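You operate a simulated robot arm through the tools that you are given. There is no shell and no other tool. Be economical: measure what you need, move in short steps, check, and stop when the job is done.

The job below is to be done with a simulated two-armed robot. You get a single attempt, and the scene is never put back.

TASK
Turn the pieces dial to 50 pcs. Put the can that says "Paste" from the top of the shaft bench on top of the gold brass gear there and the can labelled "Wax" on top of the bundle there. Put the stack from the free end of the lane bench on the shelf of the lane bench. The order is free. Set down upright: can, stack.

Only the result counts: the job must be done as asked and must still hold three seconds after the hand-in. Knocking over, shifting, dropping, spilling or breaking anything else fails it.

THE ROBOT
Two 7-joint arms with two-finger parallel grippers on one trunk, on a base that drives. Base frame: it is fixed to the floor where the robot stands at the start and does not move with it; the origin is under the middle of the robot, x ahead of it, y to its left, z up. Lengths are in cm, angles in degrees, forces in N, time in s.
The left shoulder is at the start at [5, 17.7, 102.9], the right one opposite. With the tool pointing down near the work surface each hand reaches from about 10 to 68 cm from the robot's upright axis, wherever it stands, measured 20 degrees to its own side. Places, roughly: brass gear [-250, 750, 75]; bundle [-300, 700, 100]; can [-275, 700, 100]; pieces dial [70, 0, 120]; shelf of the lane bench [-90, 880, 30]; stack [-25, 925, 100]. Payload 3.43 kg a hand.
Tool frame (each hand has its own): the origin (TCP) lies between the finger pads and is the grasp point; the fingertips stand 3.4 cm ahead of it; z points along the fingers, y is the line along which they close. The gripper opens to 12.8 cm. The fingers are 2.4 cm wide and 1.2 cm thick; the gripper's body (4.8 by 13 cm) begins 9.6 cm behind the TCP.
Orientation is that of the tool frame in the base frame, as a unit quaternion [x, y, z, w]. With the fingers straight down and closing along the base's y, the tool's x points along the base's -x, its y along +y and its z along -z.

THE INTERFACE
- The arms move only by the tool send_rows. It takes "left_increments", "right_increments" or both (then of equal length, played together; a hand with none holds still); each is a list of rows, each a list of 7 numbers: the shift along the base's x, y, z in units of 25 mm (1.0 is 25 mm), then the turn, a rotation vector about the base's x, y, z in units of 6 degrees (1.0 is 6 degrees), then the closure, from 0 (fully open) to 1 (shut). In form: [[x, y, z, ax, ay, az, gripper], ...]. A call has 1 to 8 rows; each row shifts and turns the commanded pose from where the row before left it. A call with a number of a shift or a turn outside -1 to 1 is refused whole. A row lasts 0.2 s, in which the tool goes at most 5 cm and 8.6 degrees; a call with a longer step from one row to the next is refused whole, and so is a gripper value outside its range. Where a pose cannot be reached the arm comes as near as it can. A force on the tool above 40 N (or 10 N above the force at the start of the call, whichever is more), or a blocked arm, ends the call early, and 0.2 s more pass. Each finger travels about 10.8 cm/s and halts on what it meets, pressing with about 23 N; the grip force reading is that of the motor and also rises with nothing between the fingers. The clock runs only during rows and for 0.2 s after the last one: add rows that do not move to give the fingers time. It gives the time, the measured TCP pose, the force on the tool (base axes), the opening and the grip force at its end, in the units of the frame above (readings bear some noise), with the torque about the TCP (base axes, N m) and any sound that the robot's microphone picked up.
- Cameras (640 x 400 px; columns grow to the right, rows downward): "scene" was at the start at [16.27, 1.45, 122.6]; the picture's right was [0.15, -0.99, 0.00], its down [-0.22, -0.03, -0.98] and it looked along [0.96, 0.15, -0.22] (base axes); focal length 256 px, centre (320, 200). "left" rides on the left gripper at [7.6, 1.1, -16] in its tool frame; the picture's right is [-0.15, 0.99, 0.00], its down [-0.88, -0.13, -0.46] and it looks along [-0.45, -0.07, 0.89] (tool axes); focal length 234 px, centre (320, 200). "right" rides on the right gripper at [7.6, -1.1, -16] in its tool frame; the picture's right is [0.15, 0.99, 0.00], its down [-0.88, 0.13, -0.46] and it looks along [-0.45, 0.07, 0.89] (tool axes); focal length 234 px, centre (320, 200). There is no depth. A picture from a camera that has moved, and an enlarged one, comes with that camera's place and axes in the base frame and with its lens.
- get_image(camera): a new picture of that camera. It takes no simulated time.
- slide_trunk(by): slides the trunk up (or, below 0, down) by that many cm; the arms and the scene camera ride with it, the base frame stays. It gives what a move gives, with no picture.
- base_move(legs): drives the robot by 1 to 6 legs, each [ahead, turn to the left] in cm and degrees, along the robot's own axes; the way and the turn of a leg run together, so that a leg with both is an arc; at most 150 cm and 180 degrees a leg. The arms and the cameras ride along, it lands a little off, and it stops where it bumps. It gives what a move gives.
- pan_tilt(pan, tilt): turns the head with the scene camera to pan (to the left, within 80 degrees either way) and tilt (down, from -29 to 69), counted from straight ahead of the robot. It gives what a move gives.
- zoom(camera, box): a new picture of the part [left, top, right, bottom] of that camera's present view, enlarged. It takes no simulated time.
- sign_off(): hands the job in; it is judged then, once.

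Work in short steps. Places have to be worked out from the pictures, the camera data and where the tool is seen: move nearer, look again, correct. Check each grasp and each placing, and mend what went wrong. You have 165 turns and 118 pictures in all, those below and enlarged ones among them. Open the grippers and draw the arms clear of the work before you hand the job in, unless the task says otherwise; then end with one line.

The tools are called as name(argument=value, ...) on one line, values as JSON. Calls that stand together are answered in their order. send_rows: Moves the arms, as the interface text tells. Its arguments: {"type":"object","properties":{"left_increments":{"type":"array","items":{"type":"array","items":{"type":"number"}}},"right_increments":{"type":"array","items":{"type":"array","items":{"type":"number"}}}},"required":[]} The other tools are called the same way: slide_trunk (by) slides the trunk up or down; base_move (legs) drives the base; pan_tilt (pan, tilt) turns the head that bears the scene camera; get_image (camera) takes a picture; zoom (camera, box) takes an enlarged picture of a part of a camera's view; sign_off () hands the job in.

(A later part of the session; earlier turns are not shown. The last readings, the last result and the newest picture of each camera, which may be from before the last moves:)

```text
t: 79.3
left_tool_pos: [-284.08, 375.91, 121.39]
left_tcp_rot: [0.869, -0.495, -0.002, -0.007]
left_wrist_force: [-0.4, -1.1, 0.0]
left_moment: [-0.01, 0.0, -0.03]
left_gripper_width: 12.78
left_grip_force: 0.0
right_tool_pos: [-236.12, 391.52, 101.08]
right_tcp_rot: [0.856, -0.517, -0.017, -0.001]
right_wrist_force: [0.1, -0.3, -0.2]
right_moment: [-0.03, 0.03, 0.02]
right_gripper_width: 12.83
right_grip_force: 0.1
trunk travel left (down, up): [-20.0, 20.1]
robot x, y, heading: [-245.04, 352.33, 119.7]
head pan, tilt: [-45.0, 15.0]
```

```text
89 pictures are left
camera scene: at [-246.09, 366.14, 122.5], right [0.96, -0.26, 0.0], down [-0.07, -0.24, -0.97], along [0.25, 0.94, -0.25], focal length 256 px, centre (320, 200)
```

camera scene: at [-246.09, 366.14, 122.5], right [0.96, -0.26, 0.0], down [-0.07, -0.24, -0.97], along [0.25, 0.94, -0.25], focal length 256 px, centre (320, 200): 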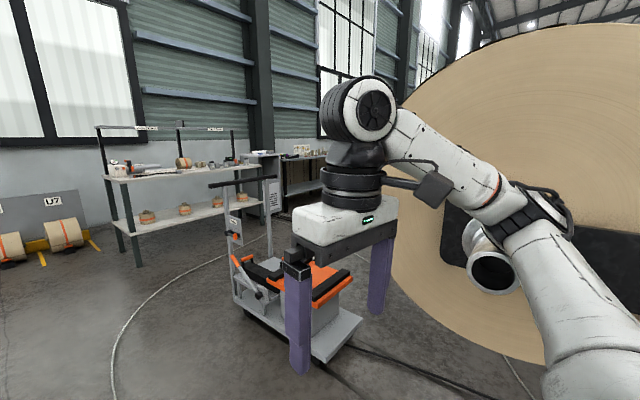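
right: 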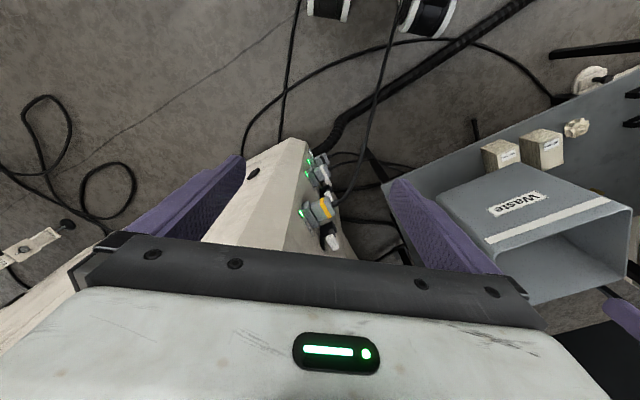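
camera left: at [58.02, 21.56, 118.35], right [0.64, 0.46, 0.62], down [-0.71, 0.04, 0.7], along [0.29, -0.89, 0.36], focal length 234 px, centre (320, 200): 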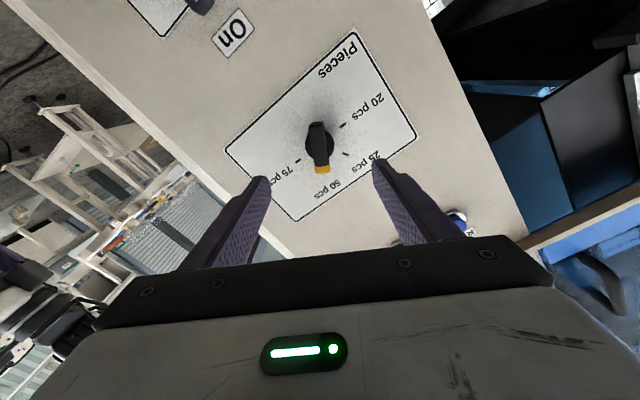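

The right arm touched by the roll's shaft: I am too near it. I back out along my path, bear left, then go up further out.

base_move(legs=[[-45, 0], [0, 28], [120, 0], [0, -55]])

pan_tilt(pan=-20, tilt=20)

get_image(camera="scene")

```text
t: 91.7
left_tool_pos: [-351.68, 416.12, 121.07]
left_tcp_rot: [0.736, -0.677, 0.002, 0.0]
left_wrist_force: [0.3, 0.9, 0.1]
left_moment: [-0.03, 0.03, -0.01]
left_gripper_width: 12.8
left_grip_force: 0.1
right_tool_pos: [-301.84, 409.01, 100.36]
right_tcp_rot: [0.718, -0.696, -0.012, 0.004]
right_wrist_force: [-0.6, -0.5, 0.6]
right_moment: [-0.02, -0.03, -0.02]
right_gripper_width: 12.8
right_grip_force: 0.0
trunk travel left (down, up): [-20.0, 20.1]
robot x, y, heading: [-327.54, 376.69, 93.8]
head pan, tilt: [-45.0, 15.0]
```

```text
t: 92.6
left_tool_pos: [-351.77, 416.15, 121.15]
left_tcp_rot: [0.736, -0.677, 0.002, 0.0]
left_wrist_force: [0.4, -0.5, 1.0]
left_moment: [-0.01, 0.0, 0.02]
left_gripper_width: 12.82
left_grip_force: 0.0
right_tool_pos: [-301.96, 408.94, 100.4]
right_tcp_rot: [0.718, -0.696, -0.012, 0.004]
right_wrist_force: [-0.6, -0.5, -0.5]
right_moment: [-0.02, -0.02, -0.01]
right_gripper_width: 12.79
right_grip_force: 0.0
trunk travel left (down, up): [-20.0, 20.1]
robot x, y, heading: [-327.56, 376.62, 94.2]
head pan, tilt: [-20.0, 20.0]
```

```text
88 pictures are left
camera scene: at [-325.41, 392.62, 121.43], right [0.96, -0.28, 0.0], down [-0.1, -0.33, -0.94], along [0.26, 0.9, -0.34], focal length 256 px, centre (320, 200)
```

scene: 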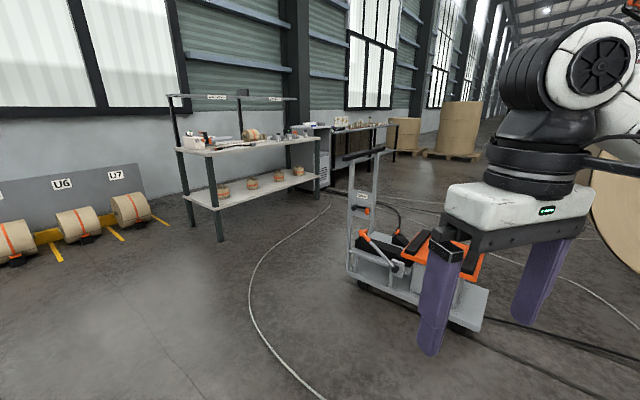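

The bench front edge runs from about (-356, 631) in direction ~37°, with the cart ~125 cm in front of it. I drive to the bench's left end, standing off ~62 cm, and turn parallel to it.

base_move(legs=[[0, 5], [100, 0], [80, 0], [0, -30]])

get_image(camera="scene")

```text
t: 103.8
left_tool_pos: [-360.08, 603.75, 121.06]
left_tcp_rot: [-0.574, 0.819, -0.002, 0.0]
left_wrist_force: [0.3, -0.1, 0.1]
left_moment: [0.0, 0.02, -0.02]
left_gripper_width: 12.81
left_grip_force: 0.0
right_tool_pos: [-317.92, 576.43, 100.43]
right_tcp_rot: [-0.552, 0.834, 0.013, -0.001]
right_wrist_force: [-0.9, -0.7, -0.1]
right_moment: [-0.03, 0.01, 0.02]
right_gripper_width: 12.83
right_grip_force: 0.0
trunk travel left (down, up): [-20.0, 20.1]
robot x, y, heading: [-354.8, 557.9, 69.0]
head pan, tilt: [-20.0, 20.0]
```

```text
87 pictures are left
camera scene: at [-346.12, 571.48, 121.42], right [0.76, -0.65, 0.0], down [-0.22, -0.26, -0.94], along [0.61, 0.71, -0.34], focal length 256 px, centre (320, 200)
```

scene: 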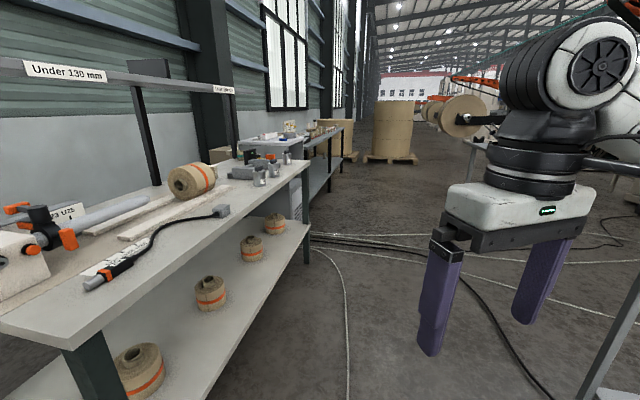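

The bench's far end is at about (-234, 722); small items stand there. Zoom in on them.

zoom(camera="scene", box=[160, 100, 352, 220])

```text
3.33 times, centred on (256, 160) of scene
camera zoom: at [-346.12, 571.48, 121.42], right [0.76, -0.65, 0.0], down [-0.22, -0.26, -0.94], along [0.61, 0.71, -0.34], focal length 852 px, centre (533, 333)
```

zoom: 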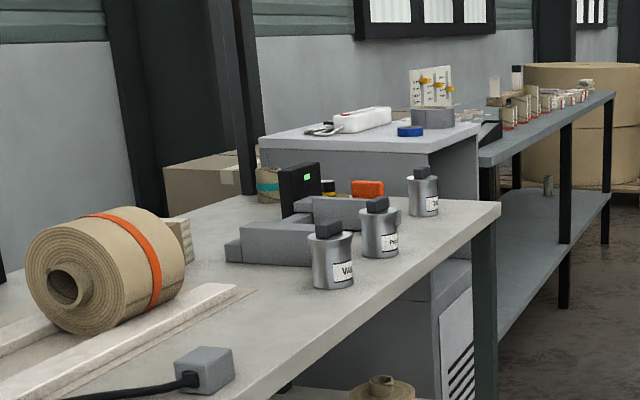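

Three labelled cans stand near the right end: Wax at about (-288, 686), Paste at (-274, 697), a third at (-248, 721), with the top at z≈84. I drive parallel to the bench and then turn to face it.

base_move(legs=[[0, -35], [100, 0], [48, 0], [0, 92]])

pan_tilt(pan=0, tilt=30)

get_image(camera="scene")

```text
t: 117.0
left_tool_pos: [-272.63, 662.19, 121.06]
left_tcp_rot: [0.898, -0.44, 0.001, -0.001]
left_wrist_force: [0.2, 0.1, -0.6]
left_moment: [-0.02, 0.02, -0.04]
left_gripper_width: 12.81
left_grip_force: 0.0
right_tool_pos: [-226.88, 683.38, 100.43]
right_tcp_rot: [0.886, -0.464, -0.011, 0.007]
right_wrist_force: [0.9, -0.6, 0.0]
right_moment: [-0.05, 0.01, 0.04]
right_gripper_width: 12.8
right_grip_force: 0.0
trunk travel left (down, up): [-20.0, 20.1]
robot x, y, heading: [-230.71, 642.4, 126.6]
head pan, tilt: [-20.0, 20.0]
```

```text
t: 117.9
left_tool_pos: [-272.55, 662.31, 120.98]
left_tcp_rot: [0.897, -0.441, 0.001, 0.0]
left_wrist_force: [-0.1, -0.4, -0.4]
left_moment: [0.01, -0.01, -0.02]
left_gripper_width: 12.8
left_grip_force: 0.0
right_tool_pos: [-226.89, 683.39, 100.47]
right_tcp_rot: [0.886, -0.464, -0.011, 0.008]
right_wrist_force: [-0.1, 0.3, 0.0]
right_moment: [-0.01, 0.0, -0.02]
right_gripper_width: 12.81
right_grip_force: 0.0
trunk travel left (down, up): [-20.0, 20.1]
robot x, y, heading: [-230.51, 642.15, 126.6]
head pan, tilt: [0.0, 30.0]
```

```text
85 pictures are left
camera scene: at [-240.43, 655.14, 119.82], right [0.8, 0.6, 0.0], down [0.3, -0.4, -0.87], along [-0.52, 0.69, -0.5], focal length 256 px, centre (320, 200)
```

scene: 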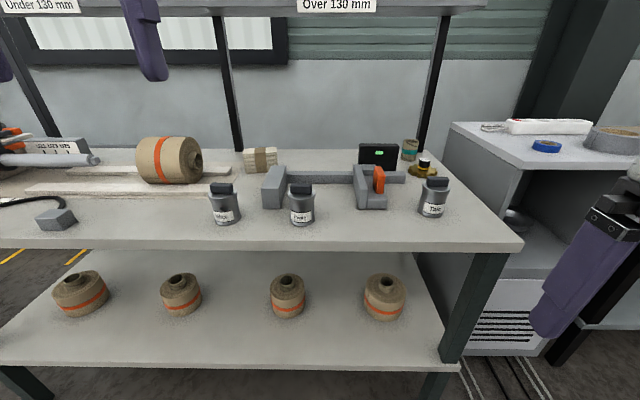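

All is in view now. I zoom on the cans, the bundle and the gear.

zoom(camera="scene", box=[200, 120, 460, 240])

zoom(camera="scene", box=[390, 130, 450, 190])

```text
2.46 times, centred on (330, 180) of scene
camera zoom: at [-240.43, 655.14, 119.82], right [0.8, 0.6, 0.0], down [0.3, -0.4, -0.87], along [-0.52, 0.69, -0.5], focal length 629 px, centre (295, 249)
```

zoom: 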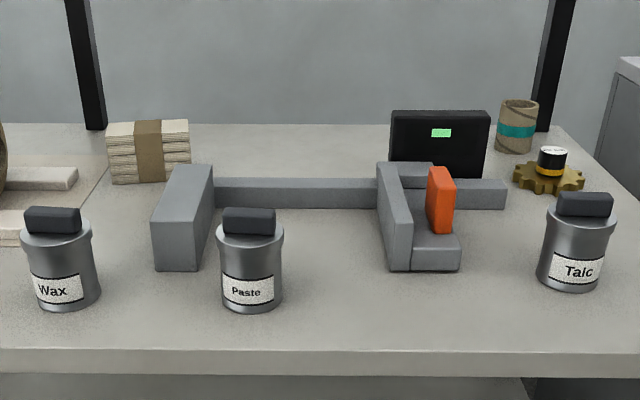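

```text
6.67 times, centred on (420, 160) of scene
camera zoom: at [-240.43, 655.14, 119.82], right [0.8, 0.6, 0.0], down [0.3, -0.4, -0.87], along [-0.52, 0.69, -0.5], focal length 1704 px, centre (-347, 467)
```

zoom: 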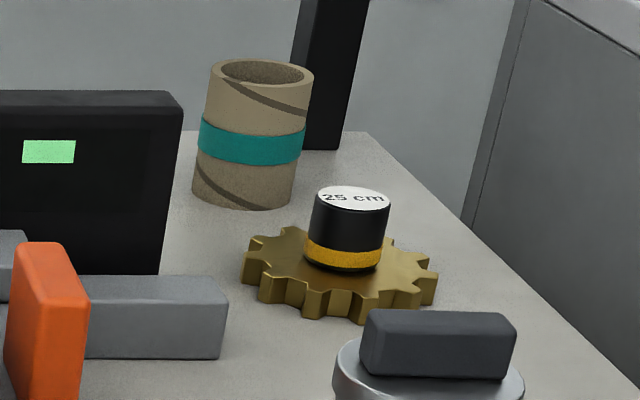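

The gear has a small "25 cm" cylinder standing on it, which I must look at closer; the bundle is the banded stack at the back. Both are ~95–100 cm ahead, so I need to be nearer: first I look down to see how far the base is from the bench.

pan_tilt(pan=0, tilt=69)

get_image(camera="scene")

```text
t: 118.9
left_tool_pos: [-272.57, 662.34, 121.05]
left_tcp_rot: [0.897, -0.441, 0.0, 0.0]
left_wrist_force: [0.0, -0.2, -1.3]
left_moment: [0.02, 0.0, 0.0]
left_gripper_width: 12.8
left_grip_force: 0.1
right_tool_pos: [-226.93, 683.37, 100.51]
right_tcp_rot: [0.886, -0.464, -0.011, 0.007]
right_wrist_force: [0.4, -0.9, 0.6]
right_moment: [0.01, -0.02, -0.02]
right_gripper_width: 12.8
right_grip_force: 0.1
trunk travel left (down, up): [-20.0, 20.1]
robot x, y, heading: [-230.59, 642.09, 126.9]
head pan, tilt: [0.0, 68.8]
```

```text
82 pictures are left
camera scene: at [-238.37, 652.38, 114.68], right [0.8, 0.6, 0.0], down [0.56, -0.75, -0.36], along [-0.22, 0.29, -0.93], focal length 256 px, centre (320, 200)
```

scene: 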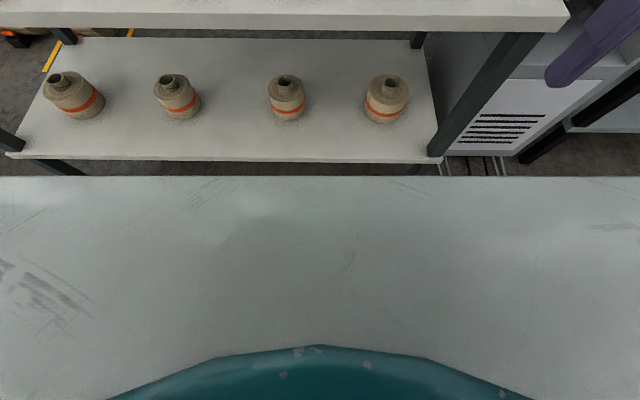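

The chassis front is a bit short of the shelf front edge. I lift the right hand so that both clear the table's items, then advance 15 cm and check.

send_rows(right_increments=[[0, 0, 1, 0, 0, 0, 0], [0, 0, 1, 0, 0, 0, 0], [0, 0, 1, 0, 0, 0, 0], [0, 0, 1, 0, 0, 0, 0], [0, 0, 1, 0, 0, 0, 0], [0, 0, 1, 0, 0, 0, 0], [0, 0, 1, 0, 0, 0, 0], [0, 0, 1, 0, 0, 0, 0]])

base_move(legs=[[15, 0]])

get_image(camera="scene")

```text
t: 120.7
left_tool_pos: [-272.51, 662.26, 120.97]
left_tcp_rot: [0.897, -0.441, 0.001, -0.001]
left_wrist_force: [-0.1, 0.4, 0.2]
left_moment: [-0.01, 0.0, 0.03]
left_gripper_width: 12.79
left_grip_force: 0.1
right_tool_pos: [-228.93, 683.79, 118.66]
right_tcp_rot: [0.886, -0.464, -0.012, 0.007]
right_wrist_force: [-0.8, 0.1, -0.5]
right_moment: [-0.02, -0.01, 0.01]
right_gripper_width: 12.8
right_grip_force: 0.0
right hand out of reach, approached as far as the arm can: row 7, 8
trunk travel left (down, up): [-20.0, 20.1]
robot x, y, heading: [-230.91, 642.41, 126.9]
head pan, tilt: [0.0, 68.8]
```

```text
t: 122.1
left_tool_pos: [-281.91, 674.36, 121.02]
left_tcp_rot: [0.898, -0.441, 0.002, 0.0]
left_wrist_force: [-0.2, 0.6, -0.3]
left_moment: [-0.07, 0.02, -0.02]
left_gripper_width: 12.8
left_grip_force: 0.1
right_tool_pos: [-238.13, 696.06, 118.67]
right_tcp_rot: [0.886, -0.463, -0.011, 0.008]
right_wrist_force: [-0.6, 0.4, -0.2]
right_moment: [-0.02, -0.03, -0.01]
right_gripper_width: 12.78
right_grip_force: 0.0
trunk travel left (down, up): [-20.0, 20.1]
robot x, y, heading: [-240.13, 654.47, 126.9]
head pan, tilt: [0.0, 68.8]
```

```text
81 pictures are left
camera scene: at [-247.53, 664.55, 114.66], right [0.8, 0.6, 0.0], down [0.56, -0.75, -0.36], along [-0.22, 0.29, -0.93], focal length 256 px, centre (320, 200)
```

scene: 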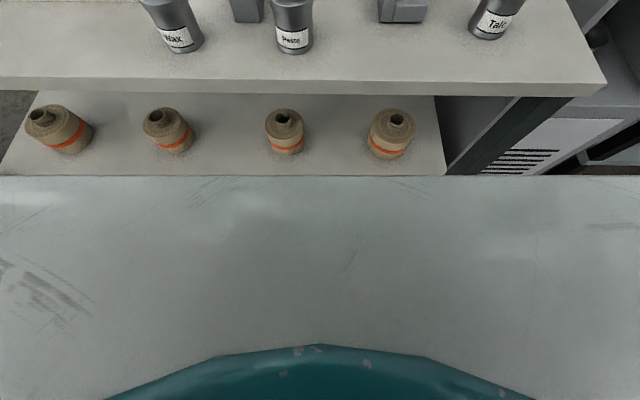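

The white front is the torso (its top about at table height, front ~26 cm ahead of the axis), so there is room for 12 cm more. I advance that and look at the table again.

base_move(legs=[[12, 0]])

pan_tilt(pan=0, tilt=45)

get_image(camera="scene")

get_image(camera="right")

```text
t: 123.3
left_tool_pos: [-288.8, 683.78, 120.99]
left_tcp_rot: [0.898, -0.44, 0.002, 0.0]
left_wrist_force: [-0.1, -0.2, -0.9]
left_moment: [-0.01, -0.02, -0.03]
left_gripper_width: 12.77
left_grip_force: 0.1
right_tool_pos: [-245.19, 705.52, 118.59]
right_tcp_rot: [0.885, -0.465, -0.011, 0.007]
right_wrist_force: [0.3, 0.3, -1.1]
right_moment: [-0.01, 0.0, 0.01]
right_gripper_width: 12.81
right_grip_force: 0.0
trunk travel left (down, up): [-20.0, 20.1]
robot x, y, heading: [-247.0, 664.04, 127.0]
head pan, tilt: [0.0, 68.8]
```

```text
t: 124.2
left_tool_pos: [-288.73, 683.67, 120.98]
left_tcp_rot: [0.898, -0.441, 0.001, -0.001]
left_wrist_force: [0.0, -0.2, -0.2]
left_moment: [0.01, -0.01, -0.01]
left_gripper_width: 12.81
left_grip_force: 0.1
right_tool_pos: [-245.0, 705.42, 118.59]
right_tcp_rot: [0.886, -0.464, -0.012, 0.006]
right_wrist_force: [0.8, -0.9, 1.4]
right_moment: [-0.03, -0.03, -0.01]
right_gripper_width: 12.8
right_grip_force: 0.1
trunk travel left (down, up): [-20.0, 20.1]
robot x, y, heading: [-246.95, 663.6, 126.9]
head pan, tilt: [0.0, 45.0]
```

```text
80 pictures are left
camera scene: at [-256.03, 675.91, 117.55], right [0.8, 0.6, 0.0], down [0.42, -0.57, -0.71], along [-0.42, 0.57, -0.71], focal length 256 px, centre (320, 200)
```

scene: 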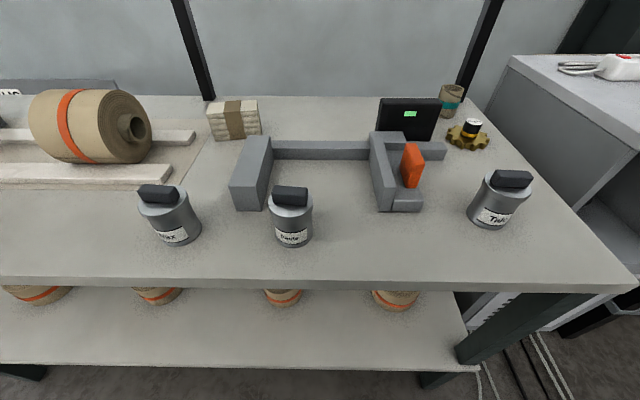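

```text
79 pictures are left
camera right: at [-239.45, 699.94, 134.41], right [-0.73, -0.68, 0.02], down [-0.6, 0.65, 0.47], along [-0.34, 0.33, -0.88], focal length 234 px, centre (320, 200)
```

right: 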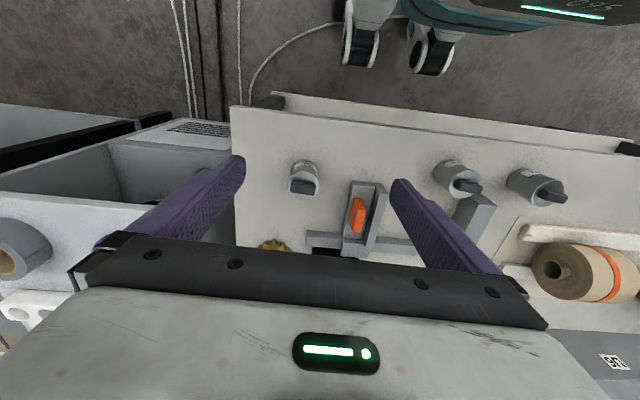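

Triangulated: table z≈85, Paste (-274.1, 693.6), Wax (-288, 683), gear centre (-259.7, 736.6), bundle (-309, 712), Talc (-251, 714). I bring the right hand, tilted forward ~42°, in front of the gear to look closely at the small cylinder on it.

send_rows(right_increments=[[-0.48, 0.89, -0.4, 0.799, 0.602, 0, 0], [-0.48, 0.89, -0.6, 0.799, 0.602, 0, 0], [-0.48, 0.89, -0.6, 0.799, 0.602, 0, 0], [-0.48, 0.89, -0.6, 0.799, 0.602, 0, 0], [-0.48, 0.89, -0.6, 0.799, 0.602, 0, 0], [-0.48, 0.89, -0.6, 0.799, 0.602, 0, 0], [-0.48, 0.89, -0.6, 0.799, 0.602, 0, 0]])

get_image(camera="right")

zoom(camera="scene", box=[420, 80, 540, 170])

```text
t: 125.8
left_tool_pos: [-288.68, 683.72, 121.02]
left_tcp_rot: [0.898, -0.44, 0.002, 0.0]
left_wrist_force: [0.7, -1.0, -0.2]
left_moment: [0.0, 0.03, 0.01]
left_gripper_width: 12.79
left_grip_force: 0.0
right_tool_pos: [-253.69, 721.0, 108.52]
right_tcp_rot: [0.826, -0.428, -0.335, -0.147]
right_wrist_force: [-0.1, -0.3, -0.1]
right_moment: [0.05, -0.02, -0.01]
right_gripper_width: 12.81
right_grip_force: 0.0
trunk travel left (down, up): [-20.0, 20.1]
robot x, y, heading: [-246.91, 663.55, 126.8]
head pan, tilt: [0.0, 45.0]
```

```text
78 pictures are left
camera right: at [-242.86, 708.66, 114.98], right [-0.74, -0.67, -0.06], down [-0.27, 0.22, 0.94], along [-0.62, 0.71, -0.34], focal length 234 px, centre (320, 200)
```

right: 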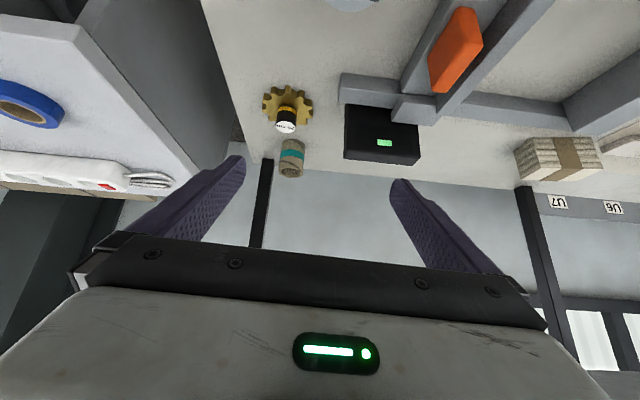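

```text
4.44 times, centred on (480, 125) of scene
camera zoom: at [-256.03, 675.94, 117.56], right [0.8, 0.6, 0.0], down [0.42, -0.57, -0.71], along [-0.42, 0.57, -0.71], focal length 1136 px, centre (-391, 533)
```

zoom: 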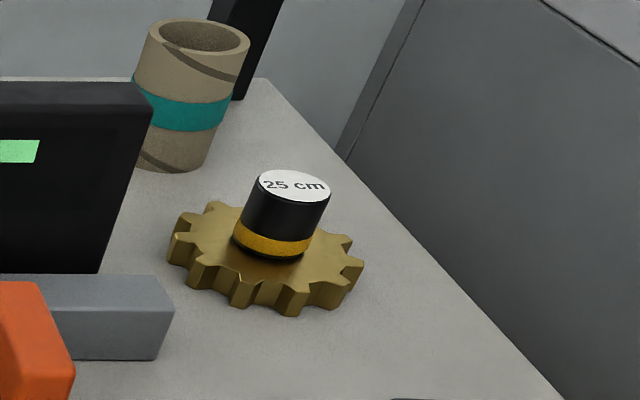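

The "25 cm" cylinder is a loose piece standing on the gear (top at about (-259.9, 738.3, 89.8)), so it must come off before the can goes on. I move the right hand to hover above it.

send_rows(right_increments=[[-0.27, 0.815, -0.575, 0, 0, 0, 0.5], [-0.27, 0.815, -0.575, 0, 0, 0, 0.5], [-0.27, 0.815, -0.575, 0, 0, 0, 0.5], [-0.27, 0.815, -0.575, 0, 0, 0, 0.5], [-0.27, 0.815, -0.575, 0, 0, 0, 0.5], [-0.27, 0.815, -0.575, 0, 0, 0, 0.5], [-0.27, 0.815, -0.575, 0, 0, 0, 0.5], [-0.27, 0.815, -0.575, 0, 0, 0, 0.5]])

get_image(camera="right")

zoom(camera="scene", box=[380, 60, 540, 180])

```text
t: 127.6
left_tool_pos: [-288.81, 683.85, 121.1]
left_tcp_rot: [0.898, -0.44, 0.002, 0.0]
left_wrist_force: [-0.1, 0.3, 0.3]
left_moment: [0.0, 0.04, 0.01]
left_gripper_width: 12.82
left_grip_force: 0.1
right_tool_pos: [-258.77, 737.32, 97.24]
right_tcp_rot: [0.826, -0.429, -0.334, -0.148]
right_wrist_force: [-0.2, 0.0, 0.4]
right_moment: [0.0, -0.01, 0.04]
right_gripper_width: 6.4
right_grip_force: 0.0
trunk travel left (down, up): [-20.0, 20.1]
robot x, y, heading: [-247.23, 663.57, 126.9]
head pan, tilt: [0.0, 45.0]
```

```text
76 pictures are left
camera right: at [-247.95, 724.98, 103.73], right [-0.74, -0.67, -0.06], down [-0.27, 0.22, 0.94], along [-0.62, 0.71, -0.34], focal length 234 px, centre (320, 200)
```

right: 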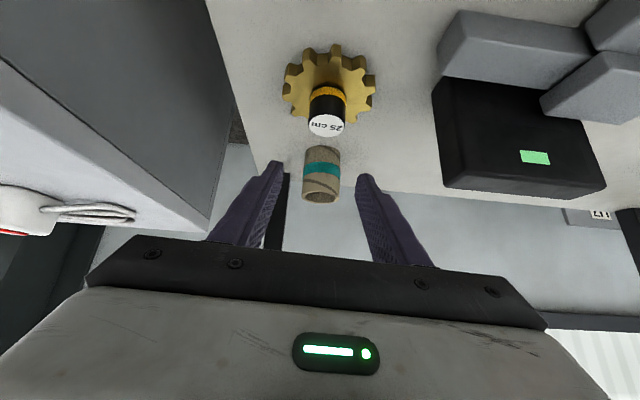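

```text
3.33 times, centred on (460, 120) of scene
camera zoom: at [-256.04, 675.93, 117.55], right [0.8, 0.6, 0.0], down [0.42, -0.57, -0.71], along [-0.42, 0.57, -0.71], focal length 852 px, centre (-147, 467)
```

zoom: 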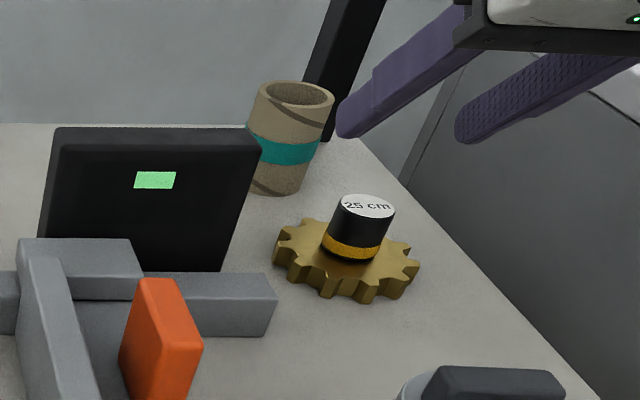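

Aligned: the cylinder re-measures at (-259.9, 738.5). I go straight down to z≈90.6 and check before closing.

send_rows(right_increments=[[-0.03, 0, -0.66, 0, 0, 0, 0.5], [-0.03, 0, -0.66, 0, 0, 0, 0.5], [-0.03, 0, -0.66, 0, 0, 0, 0.5], [-0.03, 0, -0.66, 0, 0, 0, 0.5]])

get_image(camera="right")

zoom(camera="scene", box=[400, 70, 520, 160])

```text
t: 128.6
left_tool_pos: [-288.76, 683.65, 121.17]
left_tcp_rot: [0.898, -0.441, 0.001, 0.0]
left_wrist_force: [0.0, 1.0, 0.0]
left_moment: [0.0, 0.0, 0.04]
left_gripper_width: 12.8
left_grip_force: 0.0
right_tool_pos: [-259.34, 737.32, 90.58]
right_tcp_rot: [0.827, -0.429, -0.333, -0.147]
right_wrist_force: [0.0, -0.2, 0.3]
right_moment: [0.0, 0.0, -0.03]
right_gripper_width: 6.4
right_grip_force: 0.0
trunk travel left (down, up): [-20.0, 20.1]
robot x, y, heading: [-247.1, 663.73, 126.8]
head pan, tilt: [0.0, 45.0]
```

```text
74 pictures are left
camera right: at [-248.41, 725.02, 97.06], right [-0.74, -0.67, -0.06], down [-0.27, 0.22, 0.94], along [-0.62, 0.71, -0.34], focal length 234 px, centre (320, 200)
```

right: 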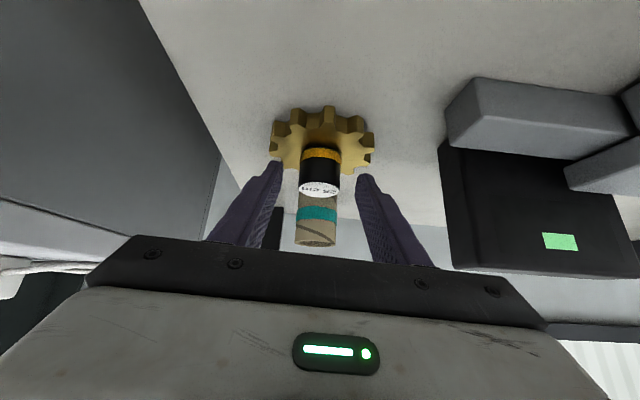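

```text
4.44 times, centred on (460, 115) of scene
camera zoom: at [-256.03, 675.92, 117.56], right [0.8, 0.6, 0.0], down [0.42, -0.57, -0.71], along [-0.42, 0.57, -0.71], focal length 1136 px, centre (-302, 578)
```

zoom: 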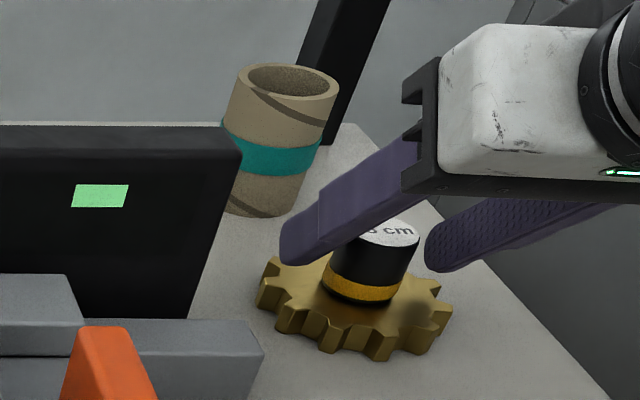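

The fingers straddle the cylinder above the gear. I close.

send_rows(right_increments=[[0, 0, 0, 0, 0, 0, 0.7], [0, 0, 0, 0, 0, 0, 1], [0, 0, 0, 0, 0, 0, 1], [0, 0, 0, 0, 0, 0, 1]])

send_rows(right_increments=[[0, 0, 0.5, 0, 0, 0, 1], [0, 0, 0.8, 0, 0, 0, 1], [0, 0, 0.8, 0, 0, 0, 1], [0, 0, 0.8, 0, 0, 0, 1]])

zoom(camera="scene", box=[400, 70, 520, 160])

```text
t: 129.6
left_tool_pos: [-288.67, 683.79, 120.96]
left_tcp_rot: [0.898, -0.44, 0.002, -0.001]
left_wrist_force: [-0.3, -0.4, 0.0]
left_moment: [-0.01, -0.02, 0.01]
left_gripper_width: 12.78
left_grip_force: 0.0
right_tool_pos: [-259.21, 737.38, 90.8]
right_tcp_rot: [0.826, -0.43, -0.333, -0.148]
right_wrist_force: [1.8, 1.4, 0.1]
right_moment: [0.2, -0.2, 0.0]
right_gripper_width: 3.51
right_grip_force: 23.3
trunk travel left (down, up): [-20.0, 20.1]
robot x, y, heading: [-247.14, 663.71, 127.0]
head pan, tilt: [0.0, 45.0]
```

```text
t: 130.6
left_tool_pos: [-288.71, 683.79, 121.02]
left_tcp_rot: [0.898, -0.44, 0.001, -0.001]
left_wrist_force: [0.5, -0.1, 0.1]
left_moment: [0.01, -0.01, -0.01]
left_gripper_width: 12.78
left_grip_force: 0.0
right_tool_pos: [-259.39, 737.25, 97.83]
right_tcp_rot: [0.827, -0.427, -0.334, -0.147]
right_wrist_force: [0.6, 0.3, 0.7]
right_moment: [-0.02, 0.01, -0.03]
right_gripper_width: 0.01
right_grip_force: 22.8
trunk travel left (down, up): [-20.0, 20.1]
robot x, y, heading: [-246.93, 663.94, 126.6]
head pan, tilt: [0.0, 45.0]
```

```text
4.44 times, centred on (460, 115) of scene
camera zoom: at [-256.04, 675.9, 117.56], right [0.8, 0.6, 0.0], down [0.42, -0.57, -0.71], along [-0.42, 0.57, -0.71], focal length 1136 px, centre (-302, 578)
```

zoom: 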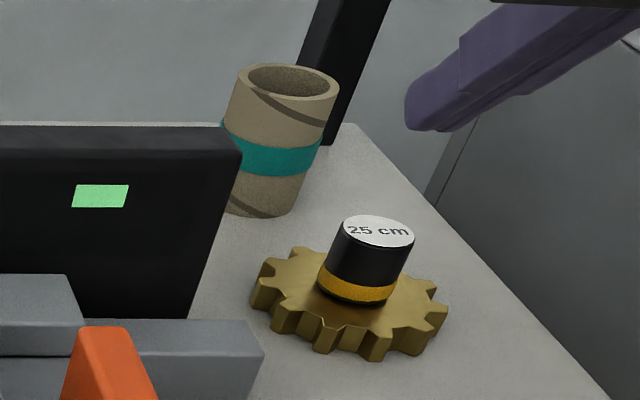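

The grip slipped off and the piece stayed on the gear, which moved by ~2 mm at most. I grip again, lower, and then lift only slightly to read the force.

send_rows(right_increments=[[-0.05, -0.1, 0, 0, 0, 0, 0.6], [0, 0, 0, 0, 0, 0, 0.5], [0, 0, 0, 0, 0, 0, 0.5], [0, 0, -0.8, 0, 0, 0, 0.5], [0, 0, -0.8, 0, 0, 0, 0.5], [0, 0, -0.8, 0, 0, 0, 0.5], [0, 0, -0.4, 0, 0, 0, 0.5], [0, 0, -0.22, 0, 0, 0, 0.5]])

send_rows(right_increments=[[0, 0, 0, 0, 0, 0, 0.8], [0, 0, 0, 0, 0, 0, 1], [0, 0, 0, 0, 0, 0, 1], [0, 0, 0, 0, 0, 0, 1]])

send_rows(right_increments=[[0, 0, 0.08, 0, 0, 0, 1], [0, 0, 0.08, 0, 0, 0, 1], [0, 0, 0.08, 0, 0, 0, 1], [0, 0, 0, 0, 0, 0, 1]])

zoom(camera="scene", box=[400, 70, 520, 160])

```text
t: 132.4
left_tool_pos: [-288.79, 683.68, 120.98]
left_tcp_rot: [0.898, -0.44, 0.001, 0.0]
left_wrist_force: [0.4, 0.4, 0.5]
left_moment: [0.01, 0.01, 0.01]
left_gripper_width: 12.8
left_grip_force: 0.0
right_tool_pos: [-259.57, 737.24, 90.12]
right_tcp_rot: [0.827, -0.428, -0.334, -0.147]
right_wrist_force: [-0.6, 0.3, 0.9]
right_moment: [-0.04, 0.02, 0.02]
right_gripper_width: 6.41
right_grip_force: 0.1
trunk travel left (down, up): [-20.0, 20.1]
robot x, y, heading: [-246.74, 663.67, 126.8]
head pan, tilt: [0.0, 45.0]
```

```text
t: 133.4
left_tool_pos: [-288.73, 683.69, 121.06]
left_tcp_rot: [0.898, -0.44, 0.001, 0.0]
left_wrist_force: [0.2, -0.1, 0.0]
left_moment: [0.01, 0.01, 0.02]
left_gripper_width: 12.78
left_grip_force: 0.1
right_tool_pos: [-259.36, 737.24, 90.15]
right_tcp_rot: [0.826, -0.428, -0.335, -0.147]
right_wrist_force: [2.1, 1.8, 3.8]
right_moment: [0.34, -0.33, -0.01]
right_gripper_width: 3.45
right_grip_force: 23.8
trunk travel left (down, up): [-20.0, 20.1]
robot x, y, heading: [-247.25, 663.76, 126.8]
head pan, tilt: [0.0, 45.0]
```

```text
t: 134.4
left_tool_pos: [-288.75, 683.78, 121.08]
left_tcp_rot: [0.898, -0.44, 0.001, 0.0]
left_wrist_force: [0.0, -0.9, 0.2]
left_moment: [-0.02, 0.03, 0.02]
left_gripper_width: 12.82
left_grip_force: 0.1
right_tool_pos: [-259.48, 737.06, 90.76]
right_tcp_rot: [0.827, -0.428, -0.334, -0.147]
right_wrist_force: [-0.2, 1.0, -3.5]
right_moment: [-0.04, -0.05, -0.02]
right_gripper_width: 3.43
right_grip_force: 23.0
trunk travel left (down, up): [-20.0, 20.1]
robot x, y, heading: [-246.88, 663.69, 127.0]
head pan, tilt: [0.0, 45.0]
```

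```text
4.44 times, centred on (460, 115) of scene
camera zoom: at [-256.04, 675.95, 117.55], right [0.8, 0.6, 0.0], down [0.42, -0.57, -0.71], along [-0.42, 0.57, -0.71], focal length 1136 px, centre (-302, 578)
```

zoom: 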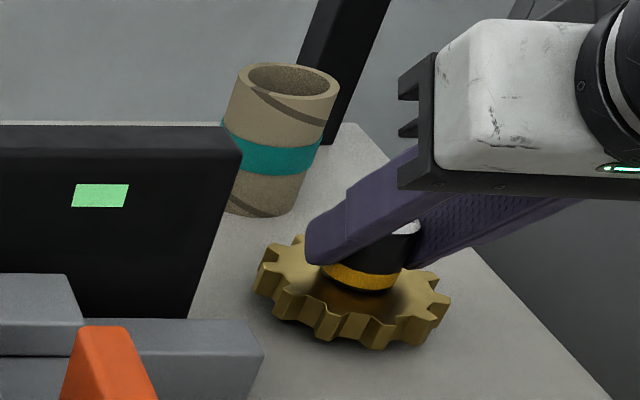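

The gear rises together with the cylinder: they are one piece, the cylinder being its hub. I set it straight back down at once and release; the can will go on the hub's flat top.

send_rows(right_increments=[[0, 0, -0.06, 0, 0, 0, 1], [0, 0, -0.06, 0, 0, 0, 1], [0, 0, -0.06, 0, 0, 0, 1], [0, 0, -0.06, 0, 0, 0, 1], [0, 0, 0, 0, 0, 0, 1]])

zoom(camera="scene", box=[400, 70, 520, 160])

```text
t: 135.6
left_tool_pos: [-288.64, 683.69, 120.99]
left_tcp_rot: [0.898, -0.44, 0.001, 0.0]
left_wrist_force: [0.3, 0.9, -0.5]
left_moment: [0.0, -0.01, -0.01]
left_gripper_width: 12.78
left_grip_force: 0.0
right_tool_pos: [-259.47, 737.25, 90.27]
right_tcp_rot: [0.826, -0.429, -0.334, -0.148]
right_wrist_force: [0.6, 1.0, 0.1]
right_moment: [0.17, -0.19, 0.0]
right_gripper_width: 3.41
right_grip_force: 23.0
trunk travel left (down, up): [-20.0, 20.1]
robot x, y, heading: [-247.05, 663.85, 126.8]
head pan, tilt: [0.0, 45.0]
```

```text
4.44 times, centred on (460, 115) of scene
camera zoom: at [-256.03, 675.91, 117.56], right [0.8, 0.6, 0.0], down [0.42, -0.57, -0.71], along [-0.42, 0.57, -0.71], focal length 1136 px, centre (-302, 578)
```

zoom: 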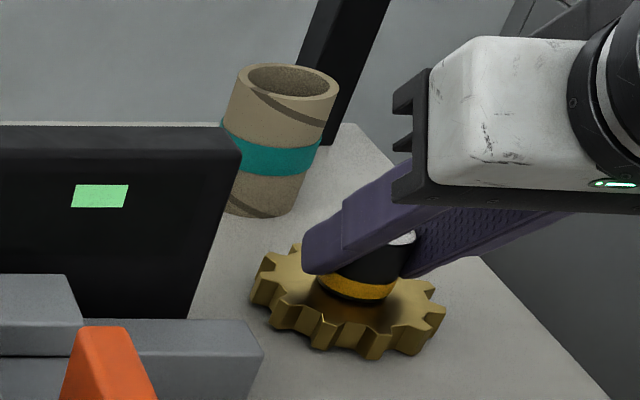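

The gear is seated again and carries no load from the hand. I open, rise straight up, and check it.

send_rows(right_increments=[[0, 0, 0, 0, 0, 0, 0.8], [0, 0, 0, 0, 0, 0, 0.6], [0, 0, 0, 0, 0, 0, 0.5], [0, 0, 0.5, 0, 0, 0, 0.5], [0, 0, 1, 0, 0, 0, 0.5], [0, 0, 1, 0, 0, 0, 0.4], [0.6, -0.77, 1, 0, 0, 0, 0.4], [0.6, -0.77, 1, 0, 0, 0, 0.4]])

zoom(camera="scene", box=[400, 70, 520, 160])

```text
t: 137.4
left_tool_pos: [-288.57, 683.7, 121.11]
left_tcp_rot: [0.898, -0.439, 0.001, -0.001]
left_wrist_force: [-1.0, 0.2, -0.2]
left_moment: [0.0, 0.0, 0.01]
left_gripper_width: 12.8
left_grip_force: 0.2
right_tool_pos: [-256.21, 733.27, 101.65]
right_tcp_rot: [0.827, -0.428, -0.333, -0.146]
right_wrist_force: [0.3, 0.0, 0.0]
right_moment: [-0.01, 0.0, -0.01]
right_gripper_width: 7.69
right_grip_force: 0.1
trunk travel left (down, up): [-20.0, 20.1]
robot x, y, heading: [-246.86, 663.59, 126.9]
head pan, tilt: [0.0, 45.0]
```

```text
4.44 times, centred on (460, 115) of scene
camera zoom: at [-256.03, 675.88, 117.56], right [0.8, 0.6, 0.0], down [0.42, -0.57, -0.71], along [-0.42, 0.57, -0.71], focal length 1136 px, centre (-302, 578)
```

zoom: 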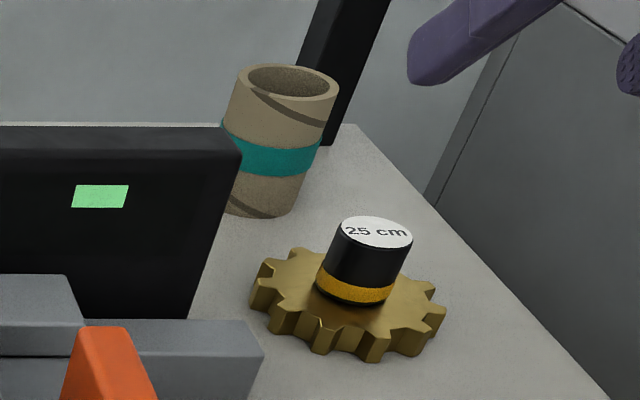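

The gear is fine, hub top centre at (-260.0, 737.9, 89.8). Now I carry the right hand over to above the Paste can.

send_rows(right_increments=[[0, 0, 1, 0, 0, 0, 0.4], [0, 0, 1, 0, 0, 0, 0.4], [-0.46, -0.95, 0.3, 0, 0, 0, 0.4], [-0.46, -0.95, 0, 0, 0, 0, 0.4], [-0.46, -0.95, 0, 0, 0, 0, 0.4], [-0.46, -0.95, 0, 0, 0, 0, 0.4], [-0.46, -0.95, 0, 0, 0, 0, 0.4], [-0.46, -0.95, 0, 0, 0, 0, 0.4]])

send_rows(right_increments=[[-0.46, -0.95, 0, 0, 0, 0, 0.4], [-0.46, -0.95, 0, 0, 0, 0, 0.4], [-0.46, -0.95, 0, 0, 0, 0, 0.4], [-0.46, -0.95, 0, 0, 0, 0, 0.4], [-0.46, -0.95, 0, 0, 0, 0, 0.4], [-0.46, -0.95, 0, 0, 0, 0, 0.4], [-0.46, -0.95, 0, 0, 0, 0, 0.4], [-0.46, -0.95, 0, 0, 0, 0, 0.4]])

get_image(camera="right")

get_image(camera="scene")

```text
t: 139.2
left_tool_pos: [-288.63, 683.8, 121.06]
left_tcp_rot: [0.898, -0.44, 0.001, 0.0]
left_wrist_force: [-0.9, -0.7, 0.4]
left_moment: [0.03, -0.02, 0.01]
left_gripper_width: 12.77
left_grip_force: 0.1
right_tool_pos: [-263.51, 718.84, 106.87]
right_tcp_rot: [0.827, -0.428, -0.335, -0.147]
right_wrist_force: [0.5, -0.3, 0.1]
right_moment: [-0.01, 0.03, 0.01]
right_gripper_width: 7.68
right_grip_force: 0.1
trunk travel left (down, up): [-20.0, 20.1]
robot x, y, heading: [-247.2, 663.72, 127.1]
head pan, tilt: [0.0, 45.0]
```

```text
t: 141.0
left_tool_pos: [-288.78, 683.7, 121.14]
left_tcp_rot: [0.898, -0.44, 0.001, 0.0]
left_wrist_force: [0.4, -0.3, -0.2]
left_moment: [-0.01, 0.01, 0.01]
left_gripper_width: 12.8
left_grip_force: 0.0
right_tool_pos: [-272.6, 699.86, 107.11]
right_tcp_rot: [0.827, -0.428, -0.335, -0.146]
right_wrist_force: [0.2, 0.1, -0.1]
right_moment: [-0.01, 0.02, 0.0]
right_gripper_width: 7.69
right_grip_force: 0.1
trunk travel left (down, up): [-20.0, 20.1]
robot x, y, heading: [-246.86, 663.65, 127.0]
head pan, tilt: [0.0, 45.0]
```

```text
68 pictures are left
camera right: at [-261.66, 687.47, 113.58], right [-0.74, -0.67, -0.06], down [-0.27, 0.22, 0.94], along [-0.62, 0.71, -0.34], focal length 234 px, centre (320, 200)
```

right: 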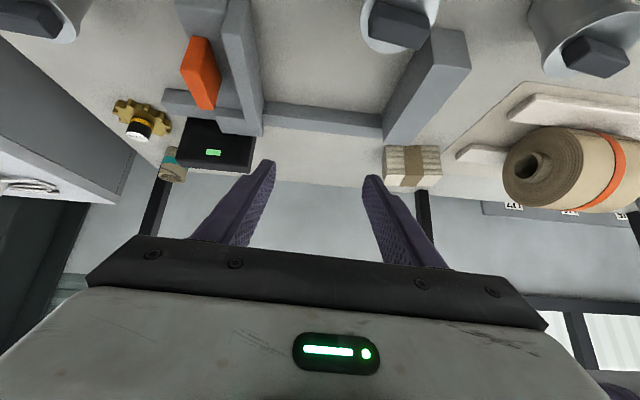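

```text
67 pictures are left
camera scene: at [-256.05, 675.88, 117.56], right [0.8, 0.6, 0.0], down [0.42, -0.57, -0.71], along [-0.42, 0.57, -0.71], focal length 256 px, centre (320, 200)
```

scene: 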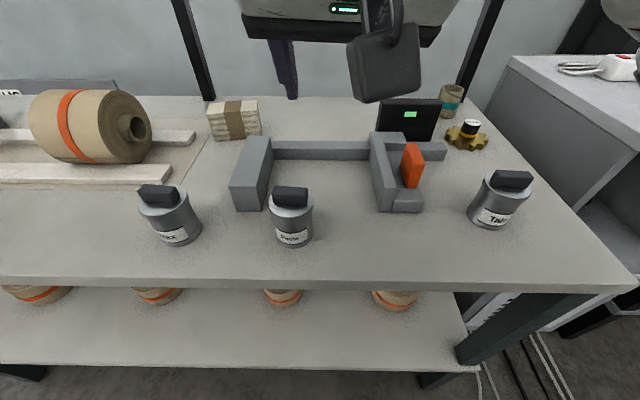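

Paste re-measures at (-273.7, 693.3). I move back over it and descend straight down to mid-body.

send_rows(right_increments=[[-0.13, -0.9, 0, 0, 0, 0, 0.4], [-0.13, -0.9, 0, 0, 0, 0, 0.4], [-0.13, -0.96, 0, 0, 0, 0, 0.4], [0, 0, -1, 0, 0, 0, 0.4], [0, 0, -1, 0, 0, 0, 0.4], [0, 0, -1, 0, 0, 0, 0.4], [0, 0, -1, 0, 0, 0, 0.4], [0, 0, -1, 0, 0, 0, 0.4]])

zoom(camera="scene", box=[200, 130, 380, 260])

get_image(camera="right")

```text
t: 142.8
left_tool_pos: [-288.81, 683.72, 120.97]
left_tcp_rot: [0.898, -0.44, 0.0, 0.0]
left_wrist_force: [-0.2, -0.3, 0.3]
left_moment: [-0.02, -0.04, -0.01]
left_gripper_width: 12.82
left_grip_force: 0.0
right_tool_pos: [-273.32, 692.9, 94.64]
right_tcp_rot: [0.827, -0.428, -0.334, -0.147]
right_wrist_force: [0.3, -0.5, -0.5]
right_moment: [-0.01, -0.03, 0.01]
right_gripper_width: 7.64
right_grip_force: 0.1
trunk travel left (down, up): [-20.0, 20.1]
robot x, y, heading: [-247.14, 663.89, 126.8]
head pan, tilt: [0.0, 45.0]
```

```text
3.08 times, centred on (290, 195) of scene
camera zoom: at [-256.04, 675.91, 117.56], right [0.8, 0.6, 0.0], down [0.42, -0.57, -0.71], along [-0.42, 0.57, -0.71], focal length 786 px, centre (412, 215)
```

zoom: 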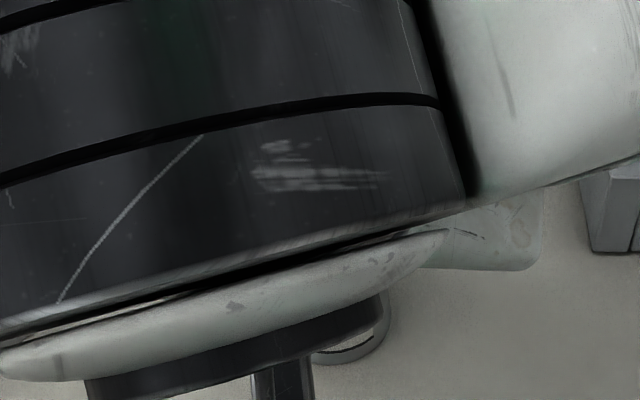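

```text
65 pictures are left
camera right: at [-262.45, 680.61, 101.13], right [-0.74, -0.67, -0.06], down [-0.27, 0.22, 0.94], along [-0.62, 0.71, -0.34], focal length 234 px, centre (320, 200)
```

right: 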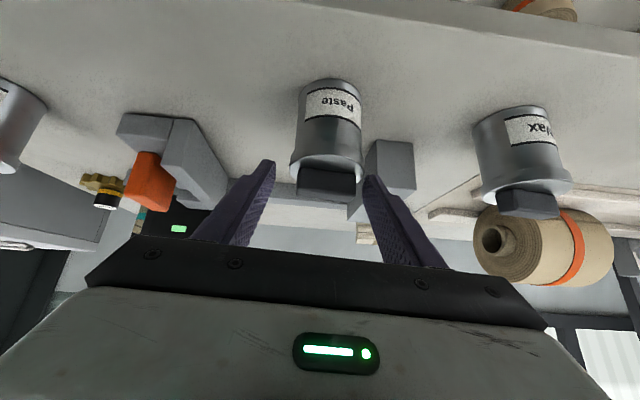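

The can sits ~0.4 cm left of the tool's midplane, so I correct that, then go down the last 5 cm and close.

send_rows(right_increments=[[-0.144, -0.108, -0.2, 0, 0, 0, 0.4], [0, 0, -0.6, 0, 0, 0, 0.4], [0, 0, -0.6, 0, 0, 0, 0.4], [0, 0, -0.6, 0, 0, 0, 0.4], [0, 0, 0, 0, 0, 0, 0.6], [0, 0, 0, 0, 0, 0, 1], [0, 0, 0, 0, 0, 0, 1], [0, 0, 0, 0, 0, 0, 1]])

send_rows(right_increments=[[0, 0, 0.2, 0, 0, 0, 1], [0, 0, 0.4, 0, 0, 0, 1], [0, 0, 0.4, 0, 0, 0, 1]])

get_image(camera="right")

```text
t: 144.6
left_tool_pos: [-288.64, 683.81, 121.07]
left_tcp_rot: [0.898, -0.441, 0.001, -0.001]
left_wrist_force: [0.1, -0.5, -0.5]
left_moment: [0.03, 0.0, 0.03]
left_gripper_width: 12.79
left_grip_force: 0.0
right_tool_pos: [-273.9, 692.7, 89.74]
right_tcp_rot: [0.826, -0.428, -0.335, -0.147]
right_wrist_force: [0.1, 0.9, -0.1]
right_moment: [0.06, -0.03, -0.01]
right_gripper_width: 6.07
right_grip_force: 22.8
trunk travel left (down, up): [-20.0, 20.1]
robot x, y, heading: [-247.03, 663.74, 127.1]
head pan, tilt: [0.0, 45.0]
```

```text
t: 145.4
left_tool_pos: [-288.69, 683.78, 121.01]
left_tcp_rot: [0.898, -0.441, 0.002, 0.0]
left_wrist_force: [0.3, -0.4, -0.4]
left_moment: [-0.02, 0.0, -0.01]
left_gripper_width: 12.8
left_grip_force: 0.0
right_tool_pos: [-274.01, 692.72, 92.29]
right_tcp_rot: [0.827, -0.428, -0.334, -0.146]
right_wrist_force: [0.4, -0.4, 0.1]
right_moment: [0.01, 0.02, 0.02]
right_gripper_width: 5.83
right_grip_force: 23.2
trunk travel left (down, up): [-20.0, 20.1]
robot x, y, heading: [-246.93, 663.9, 126.7]
head pan, tilt: [0.0, 45.0]
heard: snap
```

```text
64 pictures are left
camera right: at [-263.1, 680.41, 98.7], right [-0.74, -0.67, -0.06], down [-0.27, 0.22, 0.94], along [-0.62, 0.71, -0.34], focal length 234 px, centre (320, 200)
```

right: 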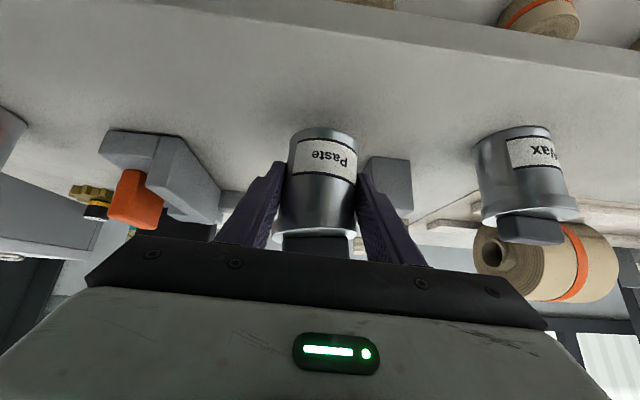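

A snap was heard, but the can seems lifted with the hand (its bottom is higher against Wax). I raise it further and check it carefully.

send_rows(right_increments=[[0, 0, 0.8, 0, 0, 0, 1], [0, 0, 0.8, 0, 0, 0, 1], [0, 0, 0.8, 0, 0, 0, 1], [0, 0, 0.8, 0, 0, 0, 1], [0, 0, 0.8, 0, 0, 0, 1]])

get_image(camera="right")

get_image(camera="scene")

```text
t: 146.6
left_tool_pos: [-288.77, 683.68, 120.97]
left_tcp_rot: [0.898, -0.44, 0.001, 0.0]
left_wrist_force: [-0.3, -0.2, 0.0]
left_moment: [0.0, 0.01, -0.02]
left_gripper_width: 12.83
left_grip_force: 0.1
right_tool_pos: [-273.89, 692.42, 102.2]
right_tcp_rot: [0.827, -0.427, -0.334, -0.147]
right_wrist_force: [-0.7, -0.5, -0.9]
right_moment: [0.0, 0.0, 0.03]
right_gripper_width: 5.81
right_grip_force: 23.0
trunk travel left (down, up): [-20.0, 20.1]
robot x, y, heading: [-247.06, 663.98, 126.9]
head pan, tilt: [0.0, 45.0]
```

```text
63 pictures are left
camera right: at [-263.05, 680.2, 108.66], right [-0.74, -0.67, -0.06], down [-0.27, 0.22, 0.94], along [-0.62, 0.71, -0.35], focal length 234 px, centre (320, 200)
```

right: 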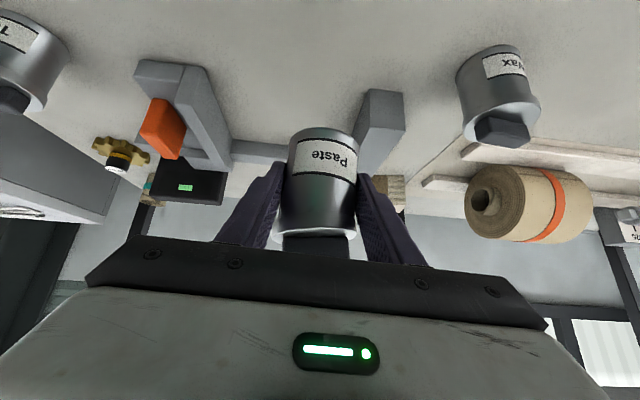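

```text
62 pictures are left
camera scene: at [-256.03, 675.9, 117.56], right [0.8, 0.6, 0.0], down [0.42, -0.57, -0.71], along [-0.42, 0.57, -0.71], focal length 256 px, centre (320, 200)
```

scene: 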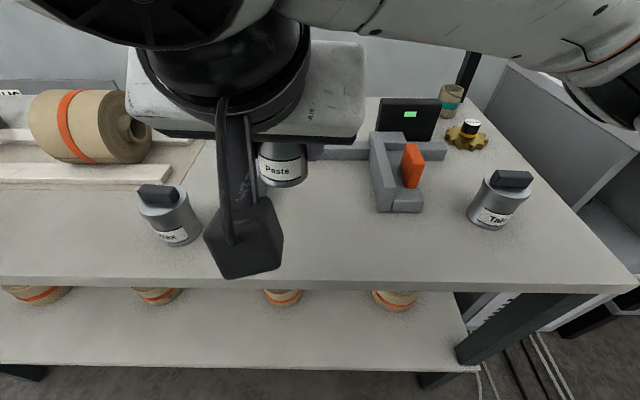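

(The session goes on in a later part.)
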